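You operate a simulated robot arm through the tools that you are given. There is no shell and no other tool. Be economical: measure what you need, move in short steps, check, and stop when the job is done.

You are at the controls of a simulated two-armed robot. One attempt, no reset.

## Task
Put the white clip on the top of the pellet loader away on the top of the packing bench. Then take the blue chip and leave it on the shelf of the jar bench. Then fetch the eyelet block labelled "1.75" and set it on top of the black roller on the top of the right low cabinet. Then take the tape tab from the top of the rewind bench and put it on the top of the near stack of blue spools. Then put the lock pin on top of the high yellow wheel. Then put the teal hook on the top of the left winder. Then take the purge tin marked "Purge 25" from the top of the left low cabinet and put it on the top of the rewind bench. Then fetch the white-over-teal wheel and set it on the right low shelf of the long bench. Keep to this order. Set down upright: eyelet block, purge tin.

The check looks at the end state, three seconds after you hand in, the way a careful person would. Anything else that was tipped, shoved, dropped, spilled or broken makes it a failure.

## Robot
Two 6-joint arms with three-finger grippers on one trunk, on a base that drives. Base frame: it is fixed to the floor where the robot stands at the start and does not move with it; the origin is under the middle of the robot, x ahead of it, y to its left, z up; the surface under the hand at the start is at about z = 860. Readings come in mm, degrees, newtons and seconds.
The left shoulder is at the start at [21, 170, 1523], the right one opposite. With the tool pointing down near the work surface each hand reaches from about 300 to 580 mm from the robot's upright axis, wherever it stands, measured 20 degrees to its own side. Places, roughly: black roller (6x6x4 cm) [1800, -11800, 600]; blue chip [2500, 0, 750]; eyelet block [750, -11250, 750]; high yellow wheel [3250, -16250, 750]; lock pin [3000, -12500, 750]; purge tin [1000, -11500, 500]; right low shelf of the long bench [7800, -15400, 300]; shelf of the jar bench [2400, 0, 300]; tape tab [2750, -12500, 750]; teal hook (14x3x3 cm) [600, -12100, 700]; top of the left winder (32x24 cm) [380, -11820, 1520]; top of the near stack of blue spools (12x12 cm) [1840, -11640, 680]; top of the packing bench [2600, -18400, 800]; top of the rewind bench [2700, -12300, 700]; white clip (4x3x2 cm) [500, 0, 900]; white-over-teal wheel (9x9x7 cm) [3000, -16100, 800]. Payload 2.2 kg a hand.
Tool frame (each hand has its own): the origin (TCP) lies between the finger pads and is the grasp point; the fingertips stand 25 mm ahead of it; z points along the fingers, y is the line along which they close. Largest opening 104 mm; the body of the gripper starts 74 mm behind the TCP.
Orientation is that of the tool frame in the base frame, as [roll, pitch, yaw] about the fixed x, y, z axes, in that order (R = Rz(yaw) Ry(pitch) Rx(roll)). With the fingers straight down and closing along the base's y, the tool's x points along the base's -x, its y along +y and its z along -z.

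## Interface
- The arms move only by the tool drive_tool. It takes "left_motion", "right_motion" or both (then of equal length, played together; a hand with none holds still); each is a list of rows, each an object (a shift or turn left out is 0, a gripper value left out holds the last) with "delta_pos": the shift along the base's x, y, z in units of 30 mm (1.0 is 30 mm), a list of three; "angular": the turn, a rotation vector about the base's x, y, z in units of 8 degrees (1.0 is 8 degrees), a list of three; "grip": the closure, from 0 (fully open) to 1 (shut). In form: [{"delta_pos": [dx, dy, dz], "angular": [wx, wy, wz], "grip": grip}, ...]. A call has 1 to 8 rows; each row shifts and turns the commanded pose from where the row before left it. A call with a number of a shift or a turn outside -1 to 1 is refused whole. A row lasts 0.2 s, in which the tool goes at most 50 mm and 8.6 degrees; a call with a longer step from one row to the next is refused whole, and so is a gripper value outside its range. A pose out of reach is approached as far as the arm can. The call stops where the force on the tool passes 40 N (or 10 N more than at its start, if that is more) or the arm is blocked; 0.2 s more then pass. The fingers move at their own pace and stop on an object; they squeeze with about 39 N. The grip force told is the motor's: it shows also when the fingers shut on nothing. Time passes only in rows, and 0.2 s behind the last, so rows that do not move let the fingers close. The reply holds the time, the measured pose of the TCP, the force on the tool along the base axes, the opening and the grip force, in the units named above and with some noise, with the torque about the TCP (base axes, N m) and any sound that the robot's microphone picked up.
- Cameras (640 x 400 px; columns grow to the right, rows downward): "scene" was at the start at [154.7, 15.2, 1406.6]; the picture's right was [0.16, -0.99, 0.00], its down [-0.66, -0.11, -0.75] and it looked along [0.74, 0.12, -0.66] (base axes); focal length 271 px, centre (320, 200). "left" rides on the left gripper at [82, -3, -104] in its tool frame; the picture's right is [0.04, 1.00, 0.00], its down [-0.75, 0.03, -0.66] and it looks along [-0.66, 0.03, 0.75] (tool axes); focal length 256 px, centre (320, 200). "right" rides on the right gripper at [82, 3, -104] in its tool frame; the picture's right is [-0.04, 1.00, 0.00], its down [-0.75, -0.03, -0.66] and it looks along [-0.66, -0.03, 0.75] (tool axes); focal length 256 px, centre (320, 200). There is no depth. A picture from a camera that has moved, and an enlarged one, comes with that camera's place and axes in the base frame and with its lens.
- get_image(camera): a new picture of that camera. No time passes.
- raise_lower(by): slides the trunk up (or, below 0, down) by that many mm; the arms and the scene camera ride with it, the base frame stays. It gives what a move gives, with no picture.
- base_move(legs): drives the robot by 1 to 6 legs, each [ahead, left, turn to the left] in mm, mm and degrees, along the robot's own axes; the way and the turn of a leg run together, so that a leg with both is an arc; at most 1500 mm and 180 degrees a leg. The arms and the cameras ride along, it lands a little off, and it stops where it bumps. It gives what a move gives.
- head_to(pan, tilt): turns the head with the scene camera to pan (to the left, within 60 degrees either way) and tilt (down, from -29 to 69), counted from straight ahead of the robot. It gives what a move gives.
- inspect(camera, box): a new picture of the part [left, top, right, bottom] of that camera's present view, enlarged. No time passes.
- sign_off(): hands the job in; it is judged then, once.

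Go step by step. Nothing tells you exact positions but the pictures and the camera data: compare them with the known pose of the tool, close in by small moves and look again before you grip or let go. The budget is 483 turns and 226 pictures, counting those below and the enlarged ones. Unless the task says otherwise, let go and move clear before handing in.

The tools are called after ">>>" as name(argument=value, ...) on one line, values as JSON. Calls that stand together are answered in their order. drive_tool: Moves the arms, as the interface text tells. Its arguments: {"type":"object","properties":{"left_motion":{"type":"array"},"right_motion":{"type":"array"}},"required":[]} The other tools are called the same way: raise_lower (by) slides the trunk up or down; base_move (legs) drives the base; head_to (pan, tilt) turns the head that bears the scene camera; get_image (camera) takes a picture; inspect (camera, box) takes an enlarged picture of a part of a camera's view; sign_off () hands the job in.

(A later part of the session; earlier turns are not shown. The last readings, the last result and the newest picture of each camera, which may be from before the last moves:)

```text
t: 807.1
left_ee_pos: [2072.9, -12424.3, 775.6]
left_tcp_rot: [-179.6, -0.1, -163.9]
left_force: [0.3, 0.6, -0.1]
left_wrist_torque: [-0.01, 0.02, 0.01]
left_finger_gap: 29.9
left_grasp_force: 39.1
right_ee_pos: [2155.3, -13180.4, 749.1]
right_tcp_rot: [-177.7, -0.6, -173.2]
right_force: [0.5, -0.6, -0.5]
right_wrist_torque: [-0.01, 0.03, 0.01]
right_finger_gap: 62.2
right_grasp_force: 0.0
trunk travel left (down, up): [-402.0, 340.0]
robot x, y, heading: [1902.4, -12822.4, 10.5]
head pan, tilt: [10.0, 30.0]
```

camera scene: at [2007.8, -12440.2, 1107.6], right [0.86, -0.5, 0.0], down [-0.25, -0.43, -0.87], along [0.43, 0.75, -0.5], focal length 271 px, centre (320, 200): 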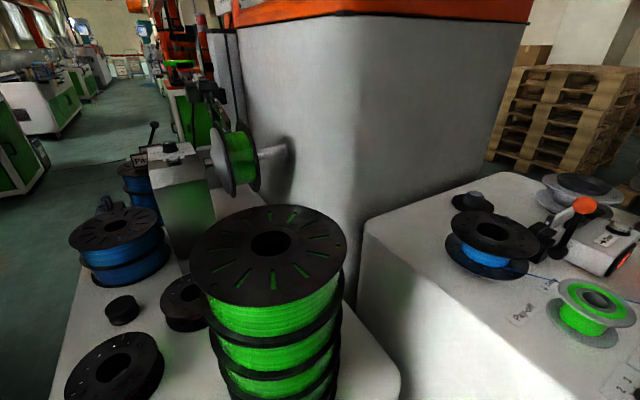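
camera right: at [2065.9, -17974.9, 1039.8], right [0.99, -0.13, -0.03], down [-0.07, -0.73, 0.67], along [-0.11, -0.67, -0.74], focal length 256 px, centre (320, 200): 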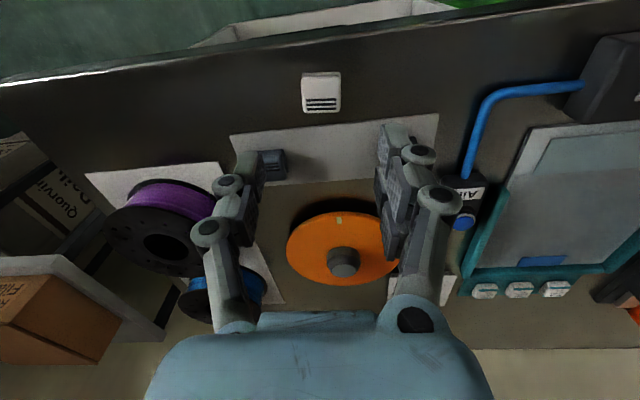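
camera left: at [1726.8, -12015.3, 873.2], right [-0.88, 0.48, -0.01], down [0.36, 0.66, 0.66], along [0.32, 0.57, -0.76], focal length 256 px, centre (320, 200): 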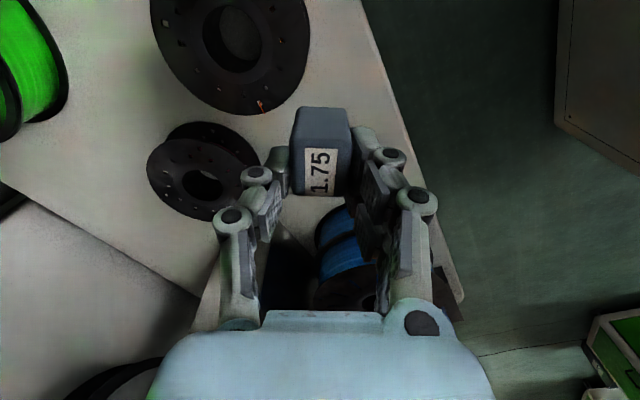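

Now moving the hand over to the west so it clears the green stack, then sidling the base north.

>>> drive_tool(left_motion=[{"delta_pos": [-0.9, 0.1, 0]}, {"delta_pos": [-0.9, 0.1, 0]}, {"delta_pos": [-0.9, 0.1, 0]}, {"delta_pos": [-0.9, 0.1, 0]}, {"delta_pos": [-0.9, 0.1, 0]}, {"delta_pos": [-0.9, 0.1, 0]}, {"delta_pos": [-0.9, 0.1, 0]}, {"delta_pos": [-0.9, 0.1, 0]}])

>>> base_move(legs=[[-13, 200, 0]])

>>> base_move(legs=[[0, 85, 0]])

```text
t: 808.9
left_ee_pos: [1995.2, -12434.9, 766.4]
left_tcp_rot: [-179.6, -0.1, -164.0]
left_force: [0.2, -0.2, -0.2]
left_wrist_torque: [-0.01, 0.01, 0.01]
left_finger_gap: 30.1
left_grasp_force: 39.1
left hand out of reach, approached as far as the arm can: row 2, 3, 4, 5, 6, 7, 8
right_ee_pos: [2155.5, -13179.7, 749.8]
right_tcp_rot: [-177.6, -0.7, -173.2]
right_force: [-0.1, 0.3, 1.3]
right_wrist_torque: [-0.02, 0.04, -0.02]
right_finger_gap: 62.5
right_grasp_force: 0.0
trunk travel left (down, up): [-402.0, 340.0]
robot x, y, heading: [1904.0, -12824.3, 10.3]
head pan, tilt: [10.0, 30.0]
```

```text
t: 810.5
left_ee_pos: [1944.9, -12237.2, 765.9]
left_tcp_rot: [-179.6, -0.1, -164.0]
left_force: [0.3, 0.3, -0.5]
left_wrist_torque: [-0.05, 0.03, 0.02]
left_finger_gap: 29.9
left_grasp_force: 38.8
right_ee_pos: [2105.8, -12982.3, 749.5]
right_tcp_rot: [-177.7, -0.5, -173.4]
right_force: [0.9, 0.3, 0.2]
right_wrist_torque: [-0.02, 0.02, -0.01]
right_finger_gap: 62.7
right_grasp_force: 0.0
trunk travel left (down, up): [-402.0, 340.0]
robot x, y, heading: [1848.5, -12629.5, 10.3]
head pan, tilt: [10.0, 30.0]
```

```text
t: 811.9
left_ee_pos: [1945.0, -12203.3, 768.5]
left_tcp_rot: [-179.0, -2.7, -166.6]
left_force: [-34.4, -20.1, 9.5]
left_wrist_torque: [2.09, -4.38, -0.83]
left_finger_gap: 29.8
left_grasp_force: 39.1
right_ee_pos: [2083.8, -12942.8, 749.8]
right_tcp_rot: [-177.5, -0.6, -176.2]
right_force: [0.5, 0.0, 0.7]
right_wrist_torque: [0.0, 0.01, 0.04]
right_finger_gap: 62.5
right_grasp_force: 0.1
trunk travel left (down, up): [-402.0, 340.0]
robot x, y, heading: [1850.5, -12576.9, 7.5]
head pan, tilt: [10.0, 30.0]
stopped in leg 1: the force on the tool passed its limit at 233 N (the readings are from after the stop); the commanded pose is now the measured one
```

The left hand pressed against something to its north-east, probably the green stack. Backing off at once and looking.

>>> base_move(legs=[[0, -90, 0]])

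>>> head_to(pan=60, tilt=30)

>>> get_image(camera="scene")

```text
t: 812.6
left_ee_pos: [1944.2, -12203.2, 767.2]
left_tcp_rot: [-179.3, -3.2, -166.4]
left_force: [-9.6, -5.2, 1.9]
left_wrist_torque: [0.63, -1.23, -0.21]
left_finger_gap: 30.2
left_grasp_force: 38.8
right_ee_pos: [2084.8, -12946.7, 751.7]
right_tcp_rot: [-177.4, -0.8, -176.2]
right_force: [-0.3, -0.2, 0.0]
right_wrist_torque: [-0.01, 0.03, -0.01]
right_finger_gap: 62.5
right_grasp_force: 0.1
trunk travel left (down, up): [-402.0, 340.0]
robot x, y, heading: [1853.0, -12579.7, 7.4]
head pan, tilt: [10.0, 30.0]
stopped in leg 1: the force on the tool passed its limit at 56 N (the readings are from after the stop); the commanded pose is now the measured one
```

```text
t: 813.8
left_ee_pos: [1945.5, -12202.5, 767.5]
left_tcp_rot: [-179.4, -3.0, -166.3]
left_force: [-19.4, -12.5, -7.4]
left_wrist_torque: [1.32, -1.87, -0.5]
left_finger_gap: 29.9
left_grasp_force: 39.9
right_ee_pos: [2083.4, -12946.7, 750.2]
right_tcp_rot: [-177.5, -0.7, -176.1]
right_force: [0.3, -0.7, 0.2]
right_wrist_torque: [-0.01, 0.05, 0.05]
right_finger_gap: 62.5
right_grasp_force: 0.0
trunk travel left (down, up): [-402.0, 340.0]
robot x, y, heading: [1846.8, -12577.9, 7.4]
head pan, tilt: [60.0, 30.0]
```

```text
107 pictures are left
camera scene: at [1957.8, -12484.0, 1107.7], right [0.92, -0.38, 0.0], down [-0.19, -0.46, -0.87], along [0.33, 0.8, -0.5], focal length 271 px, centre (320, 200)
```

scene: 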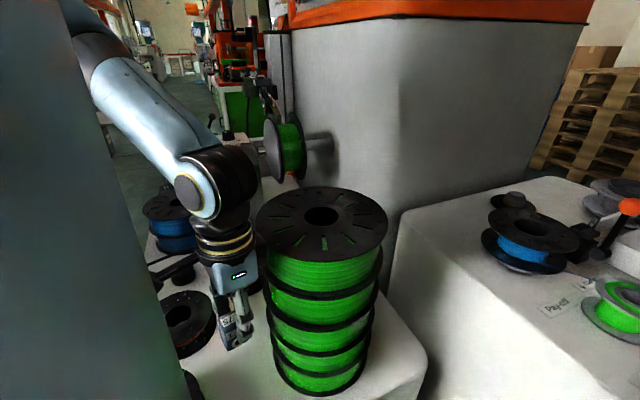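

The hand is against the stack's left side; the stack still stands straight. I'll draw the hand away westward with the arm.

>>> drive_tool(left_motion=[{"delta_pos": [-0.4, -0.3, 0]}, {"delta_pos": [-0.8, -0.4, 0]}, {"delta_pos": [-0.9, -0.3, 0]}, {"delta_pos": [-0.9, 0, 0]}, {}])

```text
t: 815.0
left_ee_pos: [1868.1, -12239.0, 751.6]
left_tcp_rot: [-179.4, -3.1, -166.3]
left_force: [-0.4, -1.0, -0.4]
left_wrist_torque: [0.01, -0.02, 0.02]
left_finger_gap: 29.9
left_grasp_force: 39.2
left hand out of reach, approached as far as the arm can: row 3, 4
right_ee_pos: [2085.8, -12946.5, 750.5]
right_tcp_rot: [-177.4, -0.9, -176.2]
right_force: [0.3, -0.2, -0.2]
right_wrist_torque: [-0.01, -0.01, -0.01]
right_finger_gap: 62.1
right_grasp_force: 0.1
trunk travel left (down, up): [-402.0, 340.0]
robot x, y, heading: [1849.8, -12576.0, 7.5]
head pan, tilt: [60.0, 30.0]
```

Free again. Now the base 40 mm further north, then reach out over the roller.

>>> base_move(legs=[[0, 40, 0]])

>>> drive_tool(left_motion=[{"delta_pos": [-0.3, 0.9, 0], "angular": [0.2, -0.3, 0]}, {"delta_pos": [-0.3, 0.9, 0]}, {"delta_pos": [-0.3, 0.9, 0]}, {"delta_pos": [-0.3, 0.9, 0]}, {"delta_pos": [-0.2, 0.9, 0]}, {"delta_pos": [-0.2, 0.9, 0]}, {"delta_pos": [0, 0.9, 0]}, {"delta_pos": [0, 0.9, 0]}])

>>> drive_tool(left_motion=[{"delta_pos": [0, 0.9, 0]}, {"delta_pos": [0, 0.9, 0]}, {"delta_pos": [0, 0.9, 0]}, {"delta_pos": [0, 0.9, 0]}, {}])

>>> get_image(camera="left")

```text
t: 815.9
left_ee_pos: [1837.9, -12248.0, 756.1]
left_tcp_rot: [-179.8, -2.6, -162.4]
left_force: [-7.2, -2.8, -2.7]
left_wrist_torque: [0.3, -0.54, 0.04]
left_finger_gap: 30.1
left_grasp_force: 39.4
right_ee_pos: [2101.6, -12937.1, 749.1]
right_tcp_rot: [-178.0, 0.0, -172.4]
right_force: [2.3, -0.2, 2.1]
right_wrist_torque: [0.1, 0.2, 0.0]
right_finger_gap: 62.5
right_grasp_force: 0.2
trunk travel left (down, up): [-402.0, 340.0]
robot x, y, heading: [1853.1, -12576.1, 10.9]
head pan, tilt: [60.0, 30.0]
```

```text
t: 817.6
left_ee_pos: [1868.2, -12074.9, 668.7]
left_tcp_rot: [179.7, -0.6, -162.3]
left_force: [0.4, 0.9, -0.4]
left_wrist_torque: [0.02, -0.05, 0.01]
left_finger_gap: 29.8
left_grasp_force: 39.0
left hand out of reach, approached as far as the arm can: row 1, 2, 3, 4, 5, 6, 7, 8
right_ee_pos: [2108.3, -12929.8, 750.1]
right_tcp_rot: [-177.4, -0.7, -172.5]
right_force: [0.2, 0.5, 0.0]
right_wrist_torque: [0.01, 0.0, 0.03]
right_finger_gap: 62.4
right_grasp_force: 0.0
trunk travel left (down, up): [-402.0, 340.0]
robot x, y, heading: [1851.4, -12580.0, 11.1]
head pan, tilt: [60.0, 30.0]
```

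```text
t: 818.9
left_ee_pos: [1872.0, -11969.5, 659.5]
left_tcp_rot: [180.0, -0.6, -162.4]
left_force: [0.2, 0.5, -1.7]
left_wrist_torque: [-0.01, 0.02, 0.01]
left_finger_gap: 30.0
left_grasp_force: 38.9
left hand out of reach, approached as far as the arm can: row 1, 3
right_ee_pos: [2108.0, -12929.5, 750.7]
right_tcp_rot: [-177.3, -0.6, -172.5]
right_force: [-0.1, -1.0, 0.6]
right_wrist_torque: [-0.02, -0.03, 0.0]
right_finger_gap: 62.2
right_grasp_force: 0.2
trunk travel left (down, up): [-402.0, 340.0]
robot x, y, heading: [1853.8, -12578.0, 11.0]
head pan, tilt: [60.0, 30.0]
```

```text
106 pictures are left
camera left: at [1795.5, -11997.3, 764.5], right [-0.34, 0.94, 0.0], down [0.72, 0.26, 0.65], along [0.61, 0.22, -0.76], focal length 256 px, centre (320, 200)
```

left: 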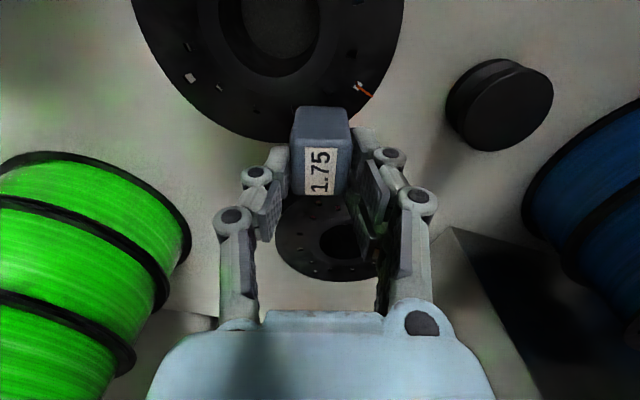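

The roller is plainly visible at (1811, −11850), with block and spools clear. I'll try reaching there at a slightly greater height.

>>> drive_tool(left_motion=[{"delta_pos": [-0.2, 0.5, 0.5]}, {"delta_pos": [-0.3, 0.6, 0.3]}, {"delta_pos": [-0.4, 0.7, 0]}, {"delta_pos": [-0.4, 0.7, 0]}, {"delta_pos": [-0.4, 0.7, 0]}, {"delta_pos": [-0.3, 0.8, 0]}, {}])

>>> get_image(camera="left")

```text
t: 820.5
left_ee_pos: [1817.5, -11848.2, 665.3]
left_tcp_rot: [180.0, -0.6, -162.3]
left_force: [0.1, -0.3, 0.2]
left_wrist_torque: [0.01, -0.02, 0.01]
left_finger_gap: 29.7
left_grasp_force: 39.2
left hand out of reach, approached as far as the arm can: row 1, 2
right_ee_pos: [2108.5, -12930.2, 750.0]
right_tcp_rot: [-177.5, -0.7, -172.5]
right_force: [0.1, 0.3, -0.3]
right_wrist_torque: [0.01, -0.01, 0.02]
right_finger_gap: 62.2
right_grasp_force: 0.1
trunk travel left (down, up): [-402.0, 340.0]
robot x, y, heading: [1852.7, -12577.3, 10.9]
head pan, tilt: [60.0, 30.0]
```

```text
105 pictures are left
camera left: at [1740.7, -11876.0, 769.8], right [-0.34, 0.94, 0.0], down [0.72, 0.26, 0.65], along [0.61, 0.22, -0.76], focal length 256 px, centre (320, 200)
```

left: 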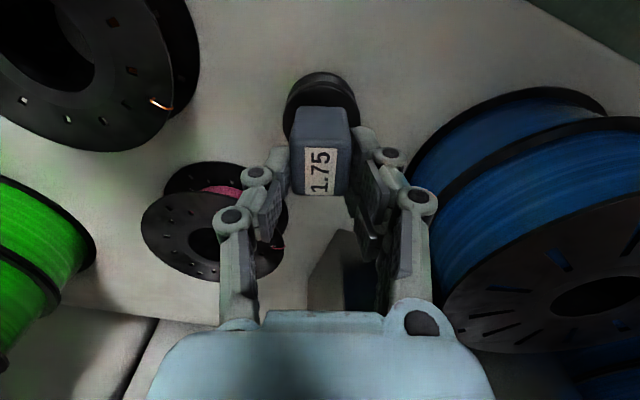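

The block hangs directly over the roller: block bottom at about z 598, roller top at about 578, centred within 5 mm. I'll nudge 4 mm west and lower with the trunk in small steps.

>>> drive_tool(left_motion=[{"delta_pos": [-0.13, 0, 0]}, {}])

>>> raise_lower(by=-12)

>>> raise_lower(by=-5)

>>> get_image(camera="left")

```text
t: 821.0
left_ee_pos: [1813.4, -11847.4, 666.0]
left_tcp_rot: [179.9, -0.5, -162.4]
left_force: [0.4, 0.1, -0.5]
left_wrist_torque: [-0.02, -0.01, 0.02]
left_finger_gap: 30.0
left_grasp_force: 39.0
right_ee_pos: [2107.7, -12929.3, 749.2]
right_tcp_rot: [-177.5, -0.7, -172.4]
right_force: [0.5, 0.5, -1.3]
right_wrist_torque: [-0.01, 0.0, 0.0]
right_finger_gap: 62.2
right_grasp_force: 0.1
trunk travel left (down, up): [-402.0, 340.0]
robot x, y, heading: [1851.8, -12580.3, 11.5]
head pan, tilt: [60.0, 30.0]
```

```text
t: 821.6
left_ee_pos: [1812.9, -11848.0, 653.1]
left_tcp_rot: [179.8, -0.7, -162.4]
left_force: [-0.6, 0.0, -0.8]
left_wrist_torque: [0.01, -0.02, -0.02]
left_finger_gap: 29.7
left_grasp_force: 39.0
right_ee_pos: [2107.5, -12931.4, 738.7]
right_tcp_rot: [-177.4, -0.7, -172.4]
right_force: [-1.1, -0.5, -0.3]
right_wrist_torque: [-0.03, -0.02, -0.03]
right_finger_gap: 62.5
right_grasp_force: 0.0
trunk travel left (down, up): [-390.0, 352.0]
robot x, y, heading: [1849.2, -12579.7, 11.2]
head pan, tilt: [60.0, 30.0]
```

```text
t: 822.2
left_ee_pos: [1813.0, -11848.1, 649.1]
left_tcp_rot: [179.9, -0.6, -162.4]
left_force: [-0.2, -0.2, -1.4]
left_wrist_torque: [0.02, 0.0, -0.01]
left_finger_gap: 29.6
left_grasp_force: 39.2
right_ee_pos: [2109.1, -12929.6, 733.2]
right_tcp_rot: [-177.4, -0.7, -172.4]
right_force: [0.0, -0.7, 0.2]
right_wrist_torque: [0.02, -0.05, -0.03]
right_finger_gap: 62.3
right_grasp_force: 0.1
trunk travel left (down, up): [-385.0, 357.0]
robot x, y, heading: [1849.9, -12577.2, 10.9]
head pan, tilt: [60.0, 30.0]
```

```text
104 pictures are left
camera left: at [1737.4, -11874.9, 753.1], right [-0.34, 0.94, 0.0], down [0.72, 0.26, 0.65], along [0.61, 0.22, -0.76], focal length 256 px, centre (320, 200)
```

left: 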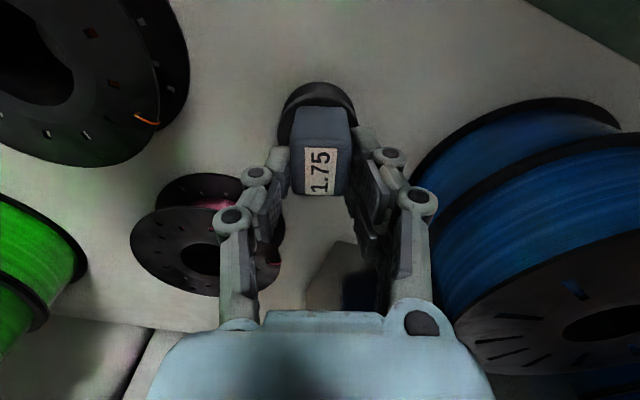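

Still just above the roller and well centred. Lowering a few more millimetres at a time until it touches.

>>> raise_lower(by=-4)

>>> raise_lower(by=-4)

>>> raise_lower(by=-4)

```text
t: 822.7
left_ee_pos: [1812.7, -11846.9, 643.2]
left_tcp_rot: [179.9, -0.6, -162.3]
left_force: [0.4, -0.2, 0.0]
left_wrist_torque: [-0.03, 0.0, -0.03]
left_finger_gap: 30.0
left_grasp_force: 38.7
right_ee_pos: [2108.7, -12930.2, 729.4]
right_tcp_rot: [-177.4, -0.7, -172.4]
right_force: [-0.1, -0.1, 0.1]
right_wrist_torque: [-0.01, 0.01, 0.01]
right_finger_gap: 62.4
right_grasp_force: 0.2
trunk travel left (down, up): [-381.0, 361.0]
robot x, y, heading: [1852.4, -12576.6, 11.4]
head pan, tilt: [60.0, 30.0]
```

```text
t: 823.2
left_ee_pos: [1812.1, -11847.3, 639.8]
left_tcp_rot: [-180.0, -0.6, -162.4]
left_force: [0.7, 0.0, -0.6]
left_wrist_torque: [-0.01, 0.0, 0.0]
left_finger_gap: 30.0
left_grasp_force: 38.8
right_ee_pos: [2108.4, -12929.1, 725.3]
right_tcp_rot: [-177.4, -0.8, -172.4]
right_force: [-0.5, -0.6, -0.3]
right_wrist_torque: [-0.01, -0.02, 0.01]
right_finger_gap: 62.0
right_grasp_force: 0.1
trunk travel left (down, up): [-377.0, 365.0]
robot x, y, heading: [1849.5, -12577.0, 11.2]
head pan, tilt: [60.0, 30.0]
```

```text
t: 823.8
left_ee_pos: [1812.7, -11846.6, 636.0]
left_tcp_rot: [179.9, -0.6, -162.4]
left_force: [-0.2, 0.0, -0.4]
left_wrist_torque: [0.02, -0.04, 0.0]
left_finger_gap: 30.0
left_grasp_force: 38.8
right_ee_pos: [2108.9, -12929.6, 720.1]
right_tcp_rot: [-177.4, -0.7, -172.4]
right_force: [-0.1, -0.2, -0.7]
right_wrist_torque: [0.0, 0.02, -0.02]
right_finger_gap: 62.4
right_grasp_force: 0.0
trunk travel left (down, up): [-373.0, 369.0]
robot x, y, heading: [1853.9, -12576.8, 11.1]
head pan, tilt: [60.0, 30.0]
```

>>> inspect(camera="left", box=[250, 60, 390, 200])

```text
2.86 times, centred on (320, 130) of left
camera zoom: at [1737.5, -11874.9, 741.1], right [-0.34, 0.94, 0.0], down [0.72, 0.26, 0.65], along [0.61, 0.22, -0.76], focal length 731 px, centre (320, 400)
```

zoom: 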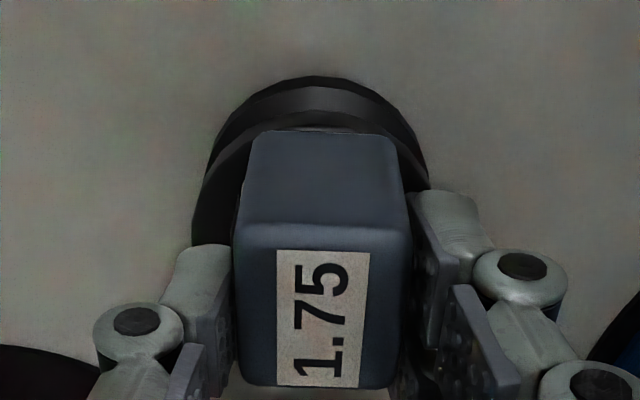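

The roller's centre is about 7 mm east of the block's. Shifting, then lowering the last few millimetres.

>>> drive_tool(left_motion=[{"delta_pos": [0.25, 0.03, 0]}, {}])

>>> raise_lower(by=-4)

>>> raise_lower(by=-4)

>>> inspect(camera="left", box=[250, 60, 390, 200])

```text
t: 824.4
left_ee_pos: [1820.4, -11846.1, 635.9]
left_tcp_rot: [179.8, -0.5, -162.4]
left_force: [0.3, -0.9, 0.5]
left_wrist_torque: [0.01, 0.0, 0.01]
left_finger_gap: 30.0
left_grasp_force: 39.1
right_ee_pos: [2108.4, -12930.3, 721.3]
right_tcp_rot: [-177.4, -0.7, -172.4]
right_force: [0.7, -0.4, -0.5]
right_wrist_torque: [-0.04, -0.01, 0.02]
right_finger_gap: 62.2
right_grasp_force: 0.0
trunk travel left (down, up): [-373.0, 369.0]
robot x, y, heading: [1850.3, -12575.7, 10.9]
head pan, tilt: [60.0, 30.0]
```

```text
t: 824.9
left_ee_pos: [1820.0, -11847.5, 632.5]
left_tcp_rot: [179.9, -0.6, -162.4]
left_force: [0.6, -0.8, 1.7]
left_wrist_torque: [-0.07, -0.02, 0.04]
left_finger_gap: 29.8
left_grasp_force: 38.9
right_ee_pos: [2108.7, -12930.0, 716.9]
right_tcp_rot: [-177.3, -0.8, -172.5]
right_force: [0.3, -0.4, -0.6]
right_wrist_torque: [-0.01, -0.01, 0.0]
right_finger_gap: 62.4
right_grasp_force: 0.0
trunk travel left (down, up): [-369.0, 373.0]
robot x, y, heading: [1850.9, -12580.1, 11.0]
head pan, tilt: [60.0, 30.0]
```

```text
t: 825.4
left_ee_pos: [1820.3, -11846.6, 629.6]
left_tcp_rot: [179.6, -0.4, -162.4]
left_force: [-1.8, 2.8, 28.1]
left_wrist_torque: [0.03, 0.2, 0.01]
left_finger_gap: 30.0
left_grasp_force: 38.8
right_ee_pos: [2109.4, -12930.3, 712.7]
right_tcp_rot: [-177.5, -0.7, -172.4]
right_force: [-0.5, -0.6, 0.2]
right_wrist_torque: [0.01, 0.04, 0.0]
right_finger_gap: 62.4
right_grasp_force: 0.1
trunk travel left (down, up): [-365.0, 377.0]
robot x, y, heading: [1848.7, -12579.1, 11.1]
head pan, tilt: [60.0, 30.0]
```

```text
2.86 times, centred on (320, 130) of left
camera zoom: at [1745.1, -11874.5, 735.5], right [-0.34, 0.94, 0.01], down [0.72, 0.25, 0.65], along [0.61, 0.23, -0.76], focal length 731 px, centre (320, 400)
```

zoom: 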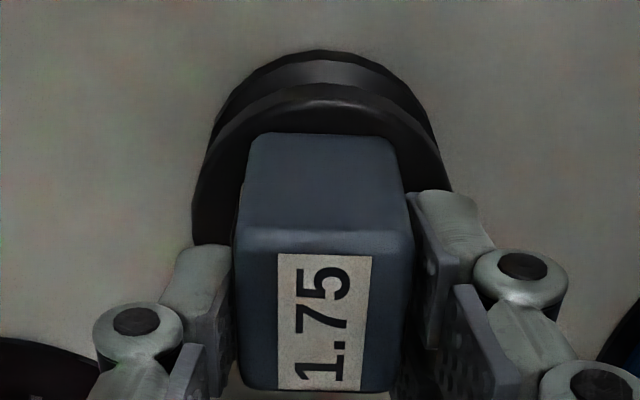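

In contact at 28 N and nicely centred on the roller. Opening and rising straight up.

>>> drive_tool(left_motion=[{"delta_pos": [0, 0, 0.03]}, {"grip": 0.62}, {"grip": 0.55}, {"grip": 0.55}])

>>> raise_lower(by=120)

>>> get_image(camera="left")

```text
t: 826.4
left_ee_pos: [1819.8, -11846.6, 628.1]
left_tcp_rot: [179.8, -0.6, -162.3]
left_force: [0.6, 0.3, 0.9]
left_wrist_torque: [0.03, -0.02, 0.03]
left_finger_gap: 46.6
left_grasp_force: 0.1
right_ee_pos: [2108.6, -12930.9, 713.7]
right_tcp_rot: [-177.4, -0.6, -172.3]
right_force: [0.2, 0.1, -0.6]
right_wrist_torque: [-0.03, -0.02, 0.06]
right_finger_gap: 62.3
right_grasp_force: 0.0
trunk travel left (down, up): [-365.0, 377.0]
robot x, y, heading: [1852.2, -12574.1, 11.0]
head pan, tilt: [60.0, 30.0]
```

```text
t: 827.9
left_ee_pos: [1820.6, -11846.4, 749.6]
left_tcp_rot: [179.9, -0.6, -162.3]
left_force: [0.2, 0.2, 0.1]
left_wrist_torque: [0.01, -0.02, 0.02]
left_finger_gap: 46.8
left_grasp_force: 0.0
right_ee_pos: [2107.9, -12929.8, 833.3]
right_tcp_rot: [-177.4, -0.7, -172.4]
right_force: [0.3, 0.4, -0.3]
right_wrist_torque: [0.03, -0.02, -0.02]
right_finger_gap: 62.3
right_grasp_force: 0.0
trunk travel left (down, up): [-485.0, 257.0]
robot x, y, heading: [1850.3, -12575.9, 10.9]
head pan, tilt: [60.0, 30.0]
```

```text
101 pictures are left
camera left: at [1744.9, -11874.1, 853.8], right [-0.34, 0.94, 0.0], down [0.72, 0.26, 0.65], along [0.61, 0.22, -0.76], focal length 256 px, centre (320, 200)
```

left: 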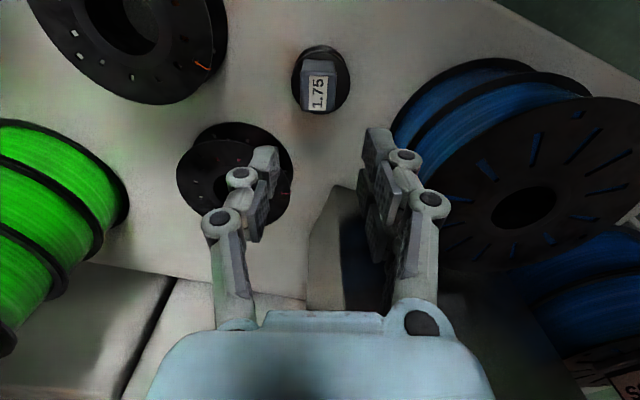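

The eyelet block stands upright on the black roller. Now I'll draw back straight south and go to the front of the rewind bench for the tape tab.

>>> base_move(legs=[[-78, -393, 0]])

>>> base_move(legs=[[0, -150, 0], [500, 0, 0], [0, 0, 78]])

>>> head_to(pan=0, tilt=32)

>>> get_image(camera="scene")

```text
t: 830.4
left_ee_pos: [1815.9, -12234.5, 748.9]
left_tcp_rot: [179.8, -0.6, -162.4]
left_force: [0.5, -0.2, 0.5]
left_wrist_torque: [0.01, 0.0, 0.01]
left_finger_gap: 46.8
left_grasp_force: 0.0
right_ee_pos: [2104.1, -13319.0, 832.5]
right_tcp_rot: [-177.4, -0.7, -172.4]
right_force: [0.5, -1.0, 0.3]
right_wrist_torque: [0.03, -0.01, -0.01]
right_finger_gap: 62.3
right_grasp_force: 0.0
trunk travel left (down, up): [-485.0, 257.0]
robot x, y, heading: [1848.6, -12966.6, 11.1]
head pan, tilt: [60.0, 30.0]
```

```text
t: 837.6
left_ee_pos: [1634.8, -12907.6, 748.7]
left_tcp_rot: [179.9, -0.6, -83.3]
left_force: [0.2, -1.0, 0.0]
left_wrist_torque: [-0.01, 0.0, 0.02]
left_finger_gap: 47.1
left_grasp_force: 0.0
right_ee_pos: [2754.5, -12828.7, 834.3]
right_tcp_rot: [-177.4, -0.6, -93.3]
right_force: [0.4, -0.5, -0.1]
right_wrist_torque: [-0.04, 0.0, 0.0]
right_finger_gap: 62.2
right_grasp_force: 0.1
trunk travel left (down, up): [-485.0, 257.0]
robot x, y, heading: [2358.2, -13015.0, 90.1]
head pan, tilt: [60.0, 30.0]
```

```text
t: 838.9
left_ee_pos: [1635.3, -12906.7, 749.3]
left_tcp_rot: [179.8, -0.6, -83.3]
left_force: [-1.0, -0.6, -0.1]
left_wrist_torque: [-0.04, 0.01, 0.02]
left_finger_gap: 46.7
left_grasp_force: 0.0
right_ee_pos: [2754.3, -12830.1, 833.1]
right_tcp_rot: [-177.5, -0.7, -93.4]
right_force: [0.4, 0.0, -0.6]
right_wrist_torque: [0.01, -0.02, 0.0]
right_finger_gap: 62.5
right_grasp_force: 0.2
trunk travel left (down, up): [-485.0, 257.0]
robot x, y, heading: [2361.9, -13015.8, 90.4]
head pan, tilt: [0.0, 32.0]
```

```text
100 pictures are left
camera scene: at [2360.3, -12851.4, 1189.3], right [1.0, 0.0, 0.0], down [0.0, -0.53, -0.85], along [0.0, 0.85, -0.53], focal length 271 px, centre (320, 200)
```

scene: 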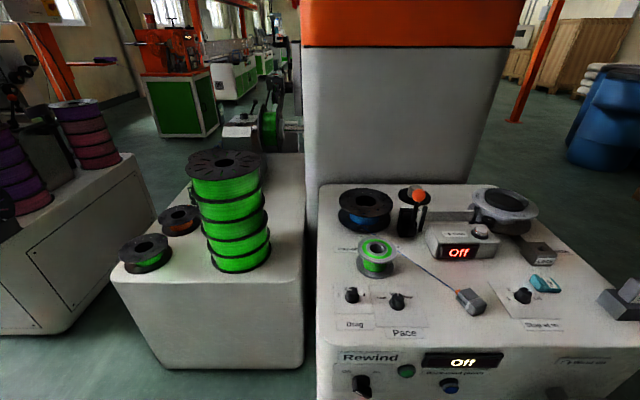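

>>> inspect(camera="scene", box=[420, 220, 640, 340])

```text
2.91 times, centred on (530, 280) of scene
camera zoom: at [2360.3, -12851.4, 1189.3], right [1.0, 0.0, 0.0], down [0.0, -0.53, -0.85], along [0.0, 0.85, -0.53], focal length 789 px, centre (-291, -33)
```

zoom: 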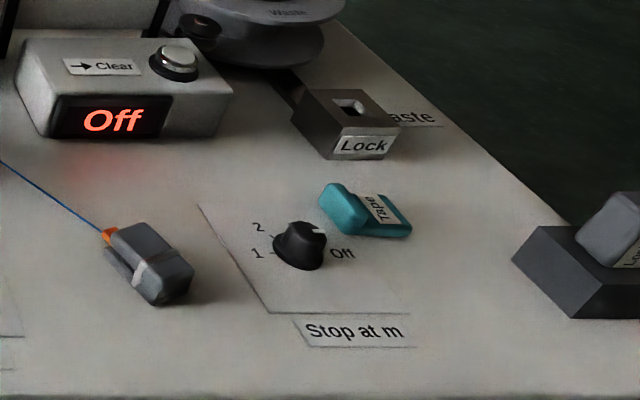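

The teal piece lettered "Tape" is the tape tab, at about (2812, −12478, 757), and the lock pin sits in the dark holder further right. I'll fold the left arm in, then come up to the bench so the right hand reaches the tab.

>>> drive_tool(left_motion=[{"delta_pos": [0.98, 0.2, 0]}, {"delta_pos": [0.98, 0.2, 0]}, {"delta_pos": [0.98, 0.2, 0]}, {"delta_pos": [0.98, 0.2, 0]}, {"delta_pos": [0.98, 0.2, 0]}, {"delta_pos": [0.98, 0.2, 0]}, {"delta_pos": [0.98, 0.2, 0]}, {"delta_pos": [0.98, 0.2, 0]}])

>>> drive_tool(left_motion=[{"delta_pos": [0.98, 0.2, 0]}, {"delta_pos": [0.98, 0.2, 0]}, {"delta_pos": [0.98, 0.2, 0]}, {"delta_pos": [0.98, 0.2, 0]}, {"delta_pos": [0.98, 0.2, 0]}, {"delta_pos": [0.98, 0.2, 0]}, {}], right_motion=[{"delta_pos": [-0.9, 0.3, 0]}, {"delta_pos": [-0.9, 0.3, 0]}, {"delta_pos": [-0.9, 0.3, 0]}, {"delta_pos": [-0.9, 0.3, 0]}, {"delta_pos": [-0.9, 0.3, 0]}, {"delta_pos": [-0.9, 0.3, 0]}, {}])

>>> base_move(legs=[[180, -280, 0]])

>>> get_image(camera="right")

```text
t: 840.7
left_ee_pos: [1872.1, -12859.3, 748.1]
left_tcp_rot: [179.9, -0.6, -83.3]
left_force: [0.0, -0.4, 0.4]
left_wrist_torque: [0.03, 0.04, -0.01]
left_finger_gap: 46.9
left_grasp_force: 0.0
right_ee_pos: [2754.5, -12828.8, 832.3]
right_tcp_rot: [-177.4, -0.7, -93.5]
right_force: [-1.0, 0.1, 0.1]
right_wrist_torque: [0.04, -0.04, 0.0]
right_finger_gap: 62.3
right_grasp_force: 0.1
trunk travel left (down, up): [-485.0, 257.0]
robot x, y, heading: [2360.6, -13016.9, 90.0]
head pan, tilt: [0.0, 32.0]
```

```text
t: 842.3
left_ee_pos: [2047.0, -12820.6, 748.3]
left_tcp_rot: [179.8, -0.6, -83.3]
left_force: [0.6, -0.1, 0.3]
left_wrist_torque: [0.03, -0.01, 0.04]
left_finger_gap: 46.8
left_grasp_force: 0.1
right_ee_pos: [2593.1, -12775.4, 833.8]
right_tcp_rot: [-177.4, -0.7, -93.3]
right_force: [0.3, 0.2, -0.3]
right_wrist_torque: [-0.02, 0.0, -0.01]
right_finger_gap: 62.5
right_grasp_force: 0.0
trunk travel left (down, up): [-485.0, 257.0]
robot x, y, heading: [2358.5, -13013.9, 90.0]
head pan, tilt: [0.0, 32.0]
```

```text
t: 844.6
left_ee_pos: [2313.5, -12689.4, 749.9]
left_tcp_rot: [179.8, -0.7, -80.1]
left_force: [-0.9, -0.4, -0.1]
left_wrist_torque: [0.02, 0.01, -0.01]
left_finger_gap: 46.8
left_grasp_force: 0.0
right_ee_pos: [2856.4, -12616.1, 834.5]
right_tcp_rot: [-177.5, -0.8, -90.1]
right_force: [0.2, 0.0, -0.2]
right_wrist_torque: [-0.02, -0.04, 0.02]
right_finger_gap: 62.4
right_grasp_force: 0.1
trunk travel left (down, up): [-485.0, 257.0]
robot x, y, heading: [2635.8, -12866.0, 93.4]
head pan, tilt: [0.0, 32.0]
```

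```text
98 pictures are left
camera right: at [2849.4, -12695.2, 938.0], right [-1.0, 0.04, -0.04], down [0.0, 0.76, 0.65], along [0.06, 0.65, -0.76], focal length 256 px, centre (320, 200)
```

right: 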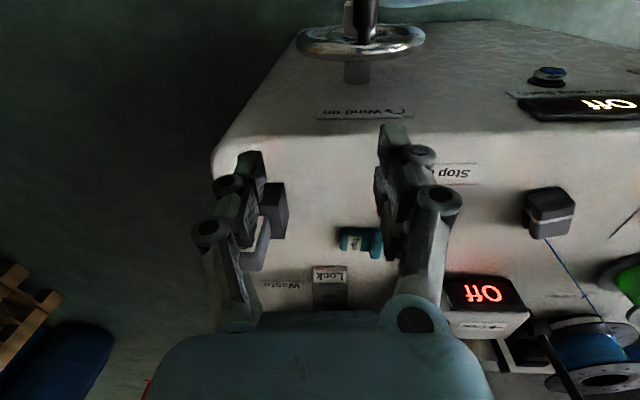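

The tab reads (2822, −12480). Moving the right hand over it.

>>> drive_tool(right_motion=[{"delta_pos": [-0.2, 0.8, 0]}, {"delta_pos": [-0.2, 0.8, 0]}, {"delta_pos": [-0.2, 0.8, 0]}, {"delta_pos": [-0.2, 0.8, 0]}, {"delta_pos": [-0.2, 0.8, 0]}, {}])

>>> inspect(camera="right", box=[240, 60, 420, 220])

```text
t: 846.0
left_ee_pos: [2311.8, -12689.9, 749.3]
left_tcp_rot: [179.9, -0.6, -80.0]
left_force: [-0.4, 0.4, -1.2]
left_wrist_torque: [0.02, 0.01, 0.02]
left_finger_gap: 46.9
left_grasp_force: 0.0
right_ee_pos: [2824.9, -12492.8, 835.6]
right_tcp_rot: [-177.4, -0.7, -90.1]
right_force: [0.2, 0.5, -0.6]
right_wrist_torque: [0.0, 0.01, 0.01]
right_finger_gap: 61.9
right_grasp_force: 0.0
trunk travel left (down, up): [-485.0, 257.0]
robot x, y, heading: [2635.1, -12866.6, 93.6]
head pan, tilt: [0.0, 32.0]
```

```text
2.50 times, centred on (330, 140) of right
camera zoom: at [2818.3, -12573.2, 940.4], right [-1.0, 0.04, -0.05], down [0.0, 0.76, 0.65], along [0.06, 0.65, -0.76], focal length 640 px, centre (295, 350)
```

zoom: 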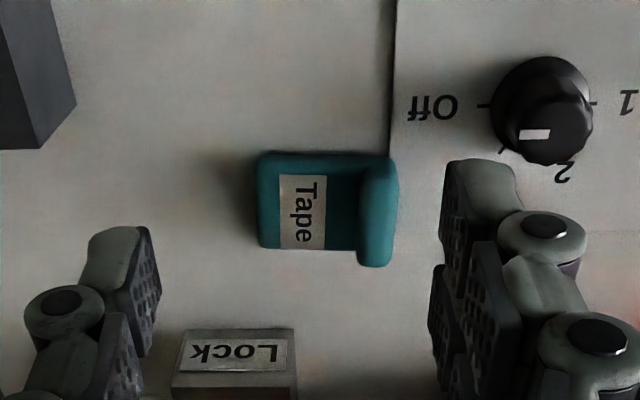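

The tab lies square to the gripper, about 44 mm wide along x, centred at (2820, −12476). Levelling, aligning and descending onto it.

>>> drive_tool(right_motion=[{"delta_pos": [-0.17, 0.57, 0], "angular": [0, 0.32, 0], "grip": 0.3}, {"delta_pos": [0, 0, -0.6]}, {"delta_pos": [0, 0, -0.6]}, {"delta_pos": [0, 0, -0.5]}, {}])

>>> get_image(camera="right")

```text
t: 847.2
left_ee_pos: [2312.5, -12689.0, 748.4]
left_tcp_rot: [179.9, -0.6, -80.1]
left_force: [0.1, 1.1, 0.3]
left_wrist_torque: [-0.01, -0.03, -0.03]
left_finger_gap: 46.9
left_grasp_force: 0.1
right_ee_pos: [2821.2, -12477.5, 782.7]
right_tcp_rot: [180.0, -0.7, -90.1]
right_force: [-0.4, -0.1, -0.2]
right_wrist_torque: [-0.04, 0.0, -0.02]
right_finger_gap: 72.5
right_grasp_force: 0.0
trunk travel left (down, up): [-485.0, 257.0]
robot x, y, heading: [2634.2, -12871.0, 93.4]
head pan, tilt: [0.0, 32.0]
```

```text
96 pictures are left
camera right: at [2818.8, -12557.5, 886.9], right [-1.0, 0.04, 0.0], down [0.03, 0.76, 0.65], along [0.03, 0.65, -0.76], focal length 256 px, centre (320, 200)
```

right: 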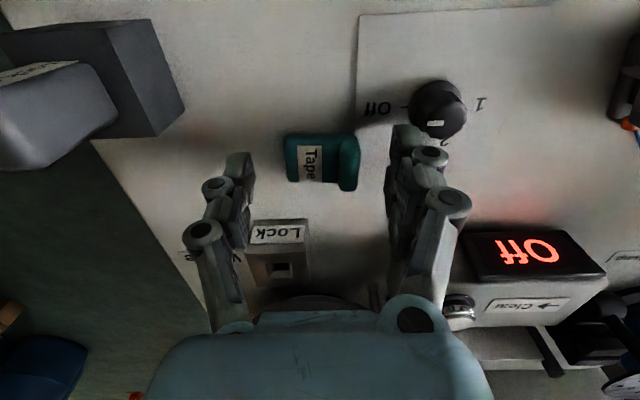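

Tab centred between the fingertips. Lowering 8 mm more and closing.

>>> drive_tool(right_motion=[{"delta_pos": [0, 0, -0.27]}, {}, {"grip": 1}, {"grip": 1}, {"grip": 1}])

>>> drive_tool(right_motion=[{"delta_pos": [0, 0, 0.5]}, {"delta_pos": [0, 0, 0.8]}, {"delta_pos": [0, 0, 0.8]}, {"delta_pos": [0, 0, 0.8]}])

>>> get_image(camera="right")

```text
t: 848.4
left_ee_pos: [2311.5, -12689.6, 748.2]
left_tcp_rot: [179.9, -0.6, -80.1]
left_force: [-0.3, 1.0, 0.2]
left_wrist_torque: [-0.03, -0.02, 0.01]
left_finger_gap: 46.5
left_grasp_force: 0.2
right_ee_pos: [2820.9, -12476.6, 776.6]
right_tcp_rot: [-179.9, -0.6, -90.1]
right_force: [-4.1, 0.9, 6.2]
right_wrist_torque: [0.07, 0.0, 0.03]
right_finger_gap: 10.9
right_grasp_force: 35.0
trunk travel left (down, up): [-485.0, 257.0]
robot x, y, heading: [2634.6, -12865.7, 93.3]
head pan, tilt: [0.0, 32.0]
```

```text
t: 849.4
left_ee_pos: [2312.7, -12689.3, 748.9]
left_tcp_rot: [179.9, -0.6, -80.1]
left_force: [-1.0, 0.2, 0.0]
left_wrist_torque: [0.02, -0.02, 0.01]
left_finger_gap: 46.8
left_grasp_force: 0.0
right_ee_pos: [2818.9, -12476.4, 847.3]
right_tcp_rot: [-179.9, -0.6, -90.1]
right_force: [0.2, -0.3, 0.6]
right_wrist_torque: [0.0, -0.01, -0.01]
right_finger_gap: 10.4
right_grasp_force: 37.0
right hand out of reach, approached as far as the arm can: row 4
trunk travel left (down, up): [-485.0, 257.0]
robot x, y, heading: [2634.7, -12868.2, 93.1]
head pan, tilt: [0.0, 32.0]
```

```text
95 pictures are left
camera right: at [2816.0, -12557.7, 951.2], right [-1.0, 0.04, 0.0], down [0.03, 0.76, 0.65], along [0.03, 0.65, -0.76], focal length 256 px, centre (320, 200)
```

right: 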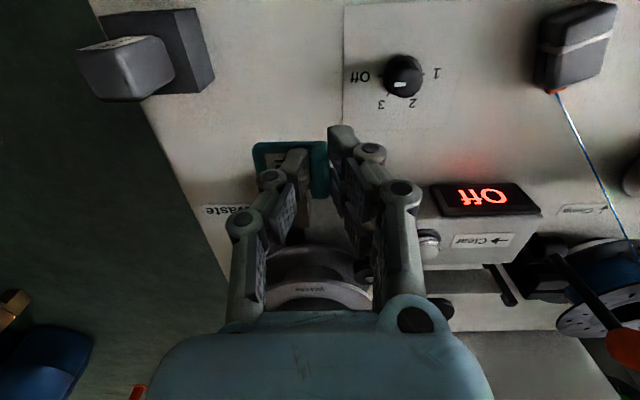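

The fingers closed on the tab's ridge and it lifted with the hand. I'll back away, tuck the left hand to the side, and line up in front of the gap beside the right cabinet, where the blue stack is within the right hand's reach.

>>> base_move(legs=[[-250, 0, -3]])

>>> drive_tool(left_motion=[{"delta_pos": [-0.55, -0.8, 0]}, {"delta_pos": [-0.55, -0.8, 0]}, {"delta_pos": [-0.55, -0.8, 0]}, {"delta_pos": [-0.55, -0.8, 0]}, {"delta_pos": [-0.55, -0.8, 0]}, {"delta_pos": [-0.55, -0.8, 0]}, {"delta_pos": [-0.55, -0.8, 0]}, {"delta_pos": [-0.55, -0.8, 0]}])

>>> base_move(legs=[[0, 600, 0], [0, 560, 0]])

```text
t: 851.2
left_ee_pos: [2330.3, -12921.2, 748.7]
left_tcp_rot: [179.8, -0.5, -83.1]
left_force: [-0.1, 0.3, -0.5]
left_wrist_torque: [0.01, -0.03, 0.02]
left_finger_gap: 47.0
left_grasp_force: 0.1
right_ee_pos: [2846.1, -12734.7, 849.5]
right_tcp_rot: [-179.9, -0.5, -93.2]
right_force: [-0.5, 0.1, -0.4]
right_wrist_torque: [0.02, 0.03, -0.01]
right_finger_gap: 10.1
right_grasp_force: 37.1
trunk travel left (down, up): [-485.0, 257.0]
robot x, y, heading: [2641.4, -13112.7, 90.1]
head pan, tilt: [0.0, 32.0]
```

```text
t: 853.0
left_ee_pos: [2207.4, -13095.9, 721.5]
left_tcp_rot: [179.9, -0.6, -83.1]
left_force: [0.3, -1.3, 0.3]
left_wrist_torque: [0.02, 0.01, 0.01]
left_finger_gap: 46.8
left_grasp_force: 0.0
left hand out of reach, approached as far as the arm can: row 7, 8
right_ee_pos: [2846.8, -12735.4, 848.3]
right_tcp_rot: [-179.9, -0.5, -93.2]
right_force: [0.1, -0.1, -0.4]
right_wrist_torque: [-0.03, 0.0, -0.01]
right_finger_gap: 10.0
right_grasp_force: 37.6
trunk travel left (down, up): [-485.0, 257.0]
robot x, y, heading: [2643.2, -13115.4, 90.5]
head pan, tilt: [0.0, 32.0]
```

```text
t: 859.3
left_ee_pos: [1031.5, -13068.5, 721.3]
left_tcp_rot: [179.9, -0.6, -84.8]
left_force: [0.0, -1.0, 0.1]
left_wrist_torque: [0.0, 0.0, -0.02]
left_finger_gap: 46.9
left_grasp_force: 0.0
right_ee_pos: [1681.7, -12727.7, 848.0]
right_tcp_rot: [-179.9, -0.7, -95.0]
right_force: [0.0, 0.2, -0.8]
right_wrist_torque: [0.01, 0.0, -0.05]
right_finger_gap: 10.1
right_grasp_force: 37.0
trunk travel left (down, up): [-485.0, 257.0]
robot x, y, heading: [1468.1, -13100.7, 88.5]
head pan, tilt: [0.0, 32.0]
```

Lined up. Advancing 600 mm toward the gap with a look.

>>> base_move(legs=[[600, 10, 1.5]])

>>> head_to(pan=-10, tilt=50)

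>>> get_image(camera="scene")

```text
t: 862.7
left_ee_pos: [1024.4, -12472.5, 721.0]
left_tcp_rot: [180.0, -0.6, -82.7]
left_force: [0.0, 0.7, 0.6]
left_wrist_torque: [0.0, 0.0, -0.01]
left_finger_gap: 47.0
left_grasp_force: 0.0
right_ee_pos: [1660.5, -12107.7, 847.3]
right_tcp_rot: [-179.9, -0.7, -92.7]
right_force: [0.1, -0.1, 0.0]
right_wrist_torque: [-0.03, -0.01, 0.0]
right_finger_gap: 10.2
right_grasp_force: 37.8
trunk travel left (down, up): [-485.0, 257.0]
robot x, y, heading: [1464.6, -12489.6, 90.6]
head pan, tilt: [0.0, 32.0]
```

```text
t: 863.5
left_ee_pos: [1025.7, -12471.5, 720.5]
left_tcp_rot: [180.0, -0.6, -82.8]
left_force: [0.7, -0.1, -0.1]
left_wrist_torque: [-0.02, 0.0, 0.02]
left_finger_gap: 46.8
left_grasp_force: 0.1
right_ee_pos: [1661.4, -12106.5, 847.0]
right_tcp_rot: [-179.8, -0.5, -92.8]
right_force: [-0.7, 0.3, 0.3]
right_wrist_torque: [-0.01, -0.01, 0.02]
right_finger_gap: 10.0
right_grasp_force: 37.4
trunk travel left (down, up): [-485.0, 257.0]
robot x, y, heading: [1459.8, -12487.0, 90.5]
head pan, tilt: [-10.0, 50.0]
```

```text
94 pictures are left
camera scene: at [1473.6, -12337.5, 1163.0], right [0.99, -0.16, 0.0], down [-0.12, -0.76, -0.64], along [0.1, 0.63, -0.77], focal length 271 px, centre (320, 200)
```

scene: 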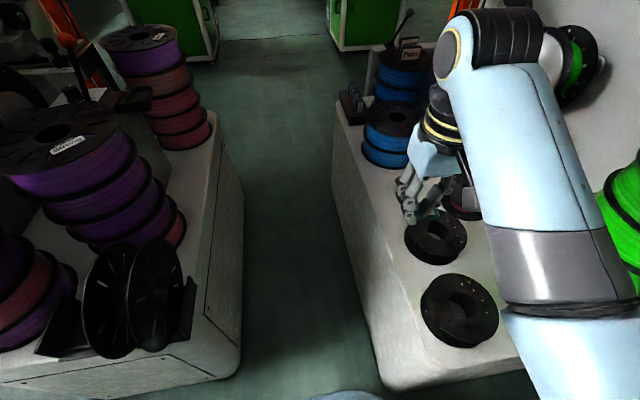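

The near blue stack's top reads about (1810, −11650). I'll shift slightly left and advance 150 mm beside the right cabinet.

>>> base_move(legs=[[0, 18, 0], [100, 0, -0.5]])

>>> base_move(legs=[[60, 0, 0]])

>>> drive_tool(right_motion=[{"angular": [0.6, 0, 0], "delta_pos": [0, 0.3, 0.2]}, {"angular": [0.6, 0, 0], "delta_pos": [0, 0.3, 0.2]}, {"angular": [0.6, 0, 0], "delta_pos": [0, 0.3, 0]}, {"angular": [0.6, 0, 0], "delta_pos": [0, 0.3, 0]}, {"angular": [0.6, 0, 0], "delta_pos": [0, 0.3, 0]}, {"angular": [0.6, 0, 0], "delta_pos": [0, 0.3, 0]}, {"angular": [0.6, 0, 0], "delta_pos": [0, 0.3, 0]}, {}])

>>> get_image(camera="right")

```text
t: 865.0
left_ee_pos: [1006.1, -12370.6, 721.6]
left_tcp_rot: [179.9, -0.7, -83.3]
left_force: [-0.1, 0.5, 0.0]
left_wrist_torque: [-0.03, -0.03, -0.02]
left_finger_gap: 46.9
left_grasp_force: 0.1
right_ee_pos: [1645.6, -12010.0, 847.1]
right_tcp_rot: [-179.9, -0.7, -93.2]
right_force: [0.0, 0.3, -0.5]
right_wrist_torque: [-0.02, -0.02, 0.0]
right_finger_gap: 10.3
right_grasp_force: 37.5
trunk travel left (down, up): [-485.0, 257.0]
robot x, y, heading: [1441.3, -12387.8, 90.1]
head pan, tilt: [-10.0, 50.0]
```

```text
t: 866.0
left_ee_pos: [1000.1, -12312.4, 722.2]
left_tcp_rot: [179.9, -0.7, -82.9]
left_force: [0.0, 0.1, -0.5]
left_wrist_torque: [0.0, -0.01, 0.03]
left_finger_gap: 46.7
left_grasp_force: 0.1
right_ee_pos: [1636.9, -11948.1, 846.8]
right_tcp_rot: [-180.0, -0.7, -93.1]
right_force: [-0.6, 0.7, -0.8]
right_wrist_torque: [-0.05, 0.02, 0.0]
right_finger_gap: 10.0
right_grasp_force: 37.2
trunk travel left (down, up): [-485.0, 257.0]
robot x, y, heading: [1438.0, -12326.8, 90.5]
head pan, tilt: [-10.0, 50.0]
```

```text
t: 867.8
left_ee_pos: [999.9, -12312.5, 720.3]
left_tcp_rot: [179.9, -0.7, -82.9]
left_force: [-0.5, -1.4, 0.0]
left_wrist_torque: [-0.01, 0.0, 0.02]
left_finger_gap: 47.0
left_grasp_force: 0.0
right_ee_pos: [1637.0, -11887.1, 859.4]
right_tcp_rot: [178.2, 33.0, -93.5]
right_force: [-0.1, -0.1, 0.2]
right_wrist_torque: [0.01, 0.0, 0.0]
right_finger_gap: 10.3
right_grasp_force: 37.3
trunk travel left (down, up): [-485.0, 257.0]
robot x, y, heading: [1433.9, -12329.0, 90.5]
head pan, tilt: [-10.0, 50.0]
```

```text
93 pictures are left
camera right: at [1631.4, -12011.0, 901.1], right [-1.0, 0.08, 0.05], down [0.07, 0.27, 0.96], along [0.06, 0.96, -0.28], focal length 256 px, centre (320, 200)
```

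right: 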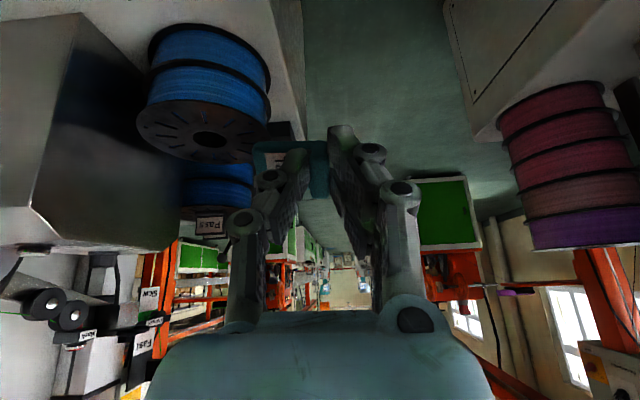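

The tool is tilted 33° forward with the tab held, and the stack top reads (1826, −11650, ~685). I'll reach over toward its near side.

>>> drive_tool(right_motion=[{"delta_pos": [0.7, 0.85, -0.3]}, {"delta_pos": [0.7, 0.85, -0.3]}, {"delta_pos": [0.7, 0.85, -0.3]}, {"delta_pos": [0.7, 0.85, -0.3]}, {"delta_pos": [0.7, 0.85, -0.3]}, {"delta_pos": [0.7, 0.85, -0.3]}, {"delta_pos": [0.7, 0.85, -0.3]}, {"delta_pos": [0.7, 0.85, -0.3]}])

>>> get_image(camera="right")

```text
t: 869.6
left_ee_pos: [1000.3, -12313.0, 721.2]
left_tcp_rot: [179.8, -0.6, -82.9]
left_force: [-0.2, -0.7, -0.5]
left_wrist_torque: [-0.01, 0.04, 0.02]
left_finger_gap: 47.0
left_grasp_force: 0.1
right_ee_pos: [1806.0, -11680.1, 789.0]
right_tcp_rot: [178.1, 32.9, -93.5]
right_force: [0.1, 0.3, -0.4]
right_wrist_torque: [0.02, -0.02, 0.0]
right_finger_gap: 10.3
right_grasp_force: 38.0
trunk travel left (down, up): [-485.0, 257.0]
robot x, y, heading: [1436.0, -12326.0, 90.8]
head pan, tilt: [-10.0, 50.0]
```

```text
92 pictures are left
camera right: at [1799.8, -11805.6, 831.1], right [-1.0, 0.08, 0.05], down [0.07, 0.27, 0.96], along [0.06, 0.96, -0.28], focal length 256 px, centre (320, 200)
```

right: 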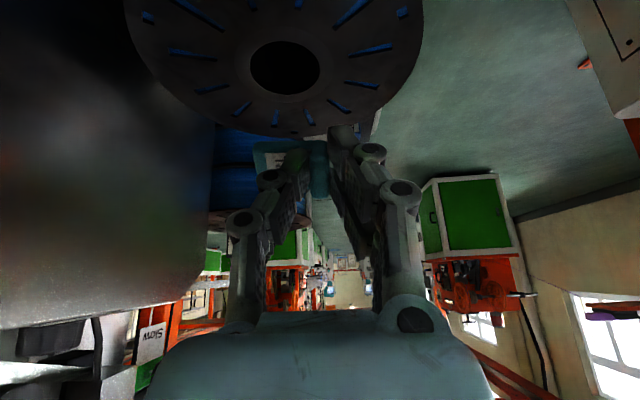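

The flange is larger than I thought: hole at (1831, −11650), z ≈ 680, ring about 85 mm wide. I'll set the tab on the ring's south part, around (1825, −11708).

>>> drive_tool(right_motion=[{"delta_pos": [0, -0.5, -0.6]}, {"delta_pos": [0, -0.43, -0.6]}, {"delta_pos": [0, 0, -0.5]}, {}])

>>> get_image(camera="right")

```text
t: 870.6
left_ee_pos: [1001.3, -12312.9, 720.6]
left_tcp_rot: [179.9, -0.7, -82.9]
left_force: [0.6, 0.7, 0.0]
left_wrist_torque: [0.0, 0.02, 0.01]
left_finger_gap: 46.9
left_grasp_force: 0.0
right_ee_pos: [1806.8, -11709.4, 738.8]
right_tcp_rot: [178.2, 33.0, -93.5]
right_force: [-0.3, -0.6, 0.2]
right_wrist_torque: [-0.02, 0.04, 0.0]
right_finger_gap: 10.3
right_grasp_force: 37.6
trunk travel left (down, up): [-485.0, 257.0]
robot x, y, heading: [1434.8, -12330.2, 90.2]
head pan, tilt: [-10.0, 50.0]
```

```text
91 pictures are left
camera right: at [1801.2, -11834.8, 780.0], right [-1.0, 0.08, 0.05], down [0.07, 0.27, 0.96], along [0.06, 0.96, -0.28], focal length 256 px, centre (320, 200)
```

right: 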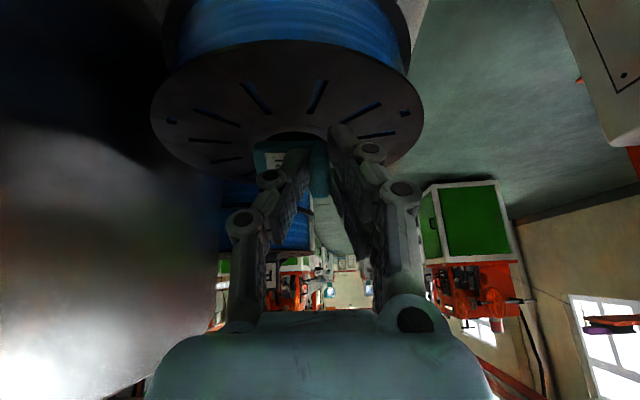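

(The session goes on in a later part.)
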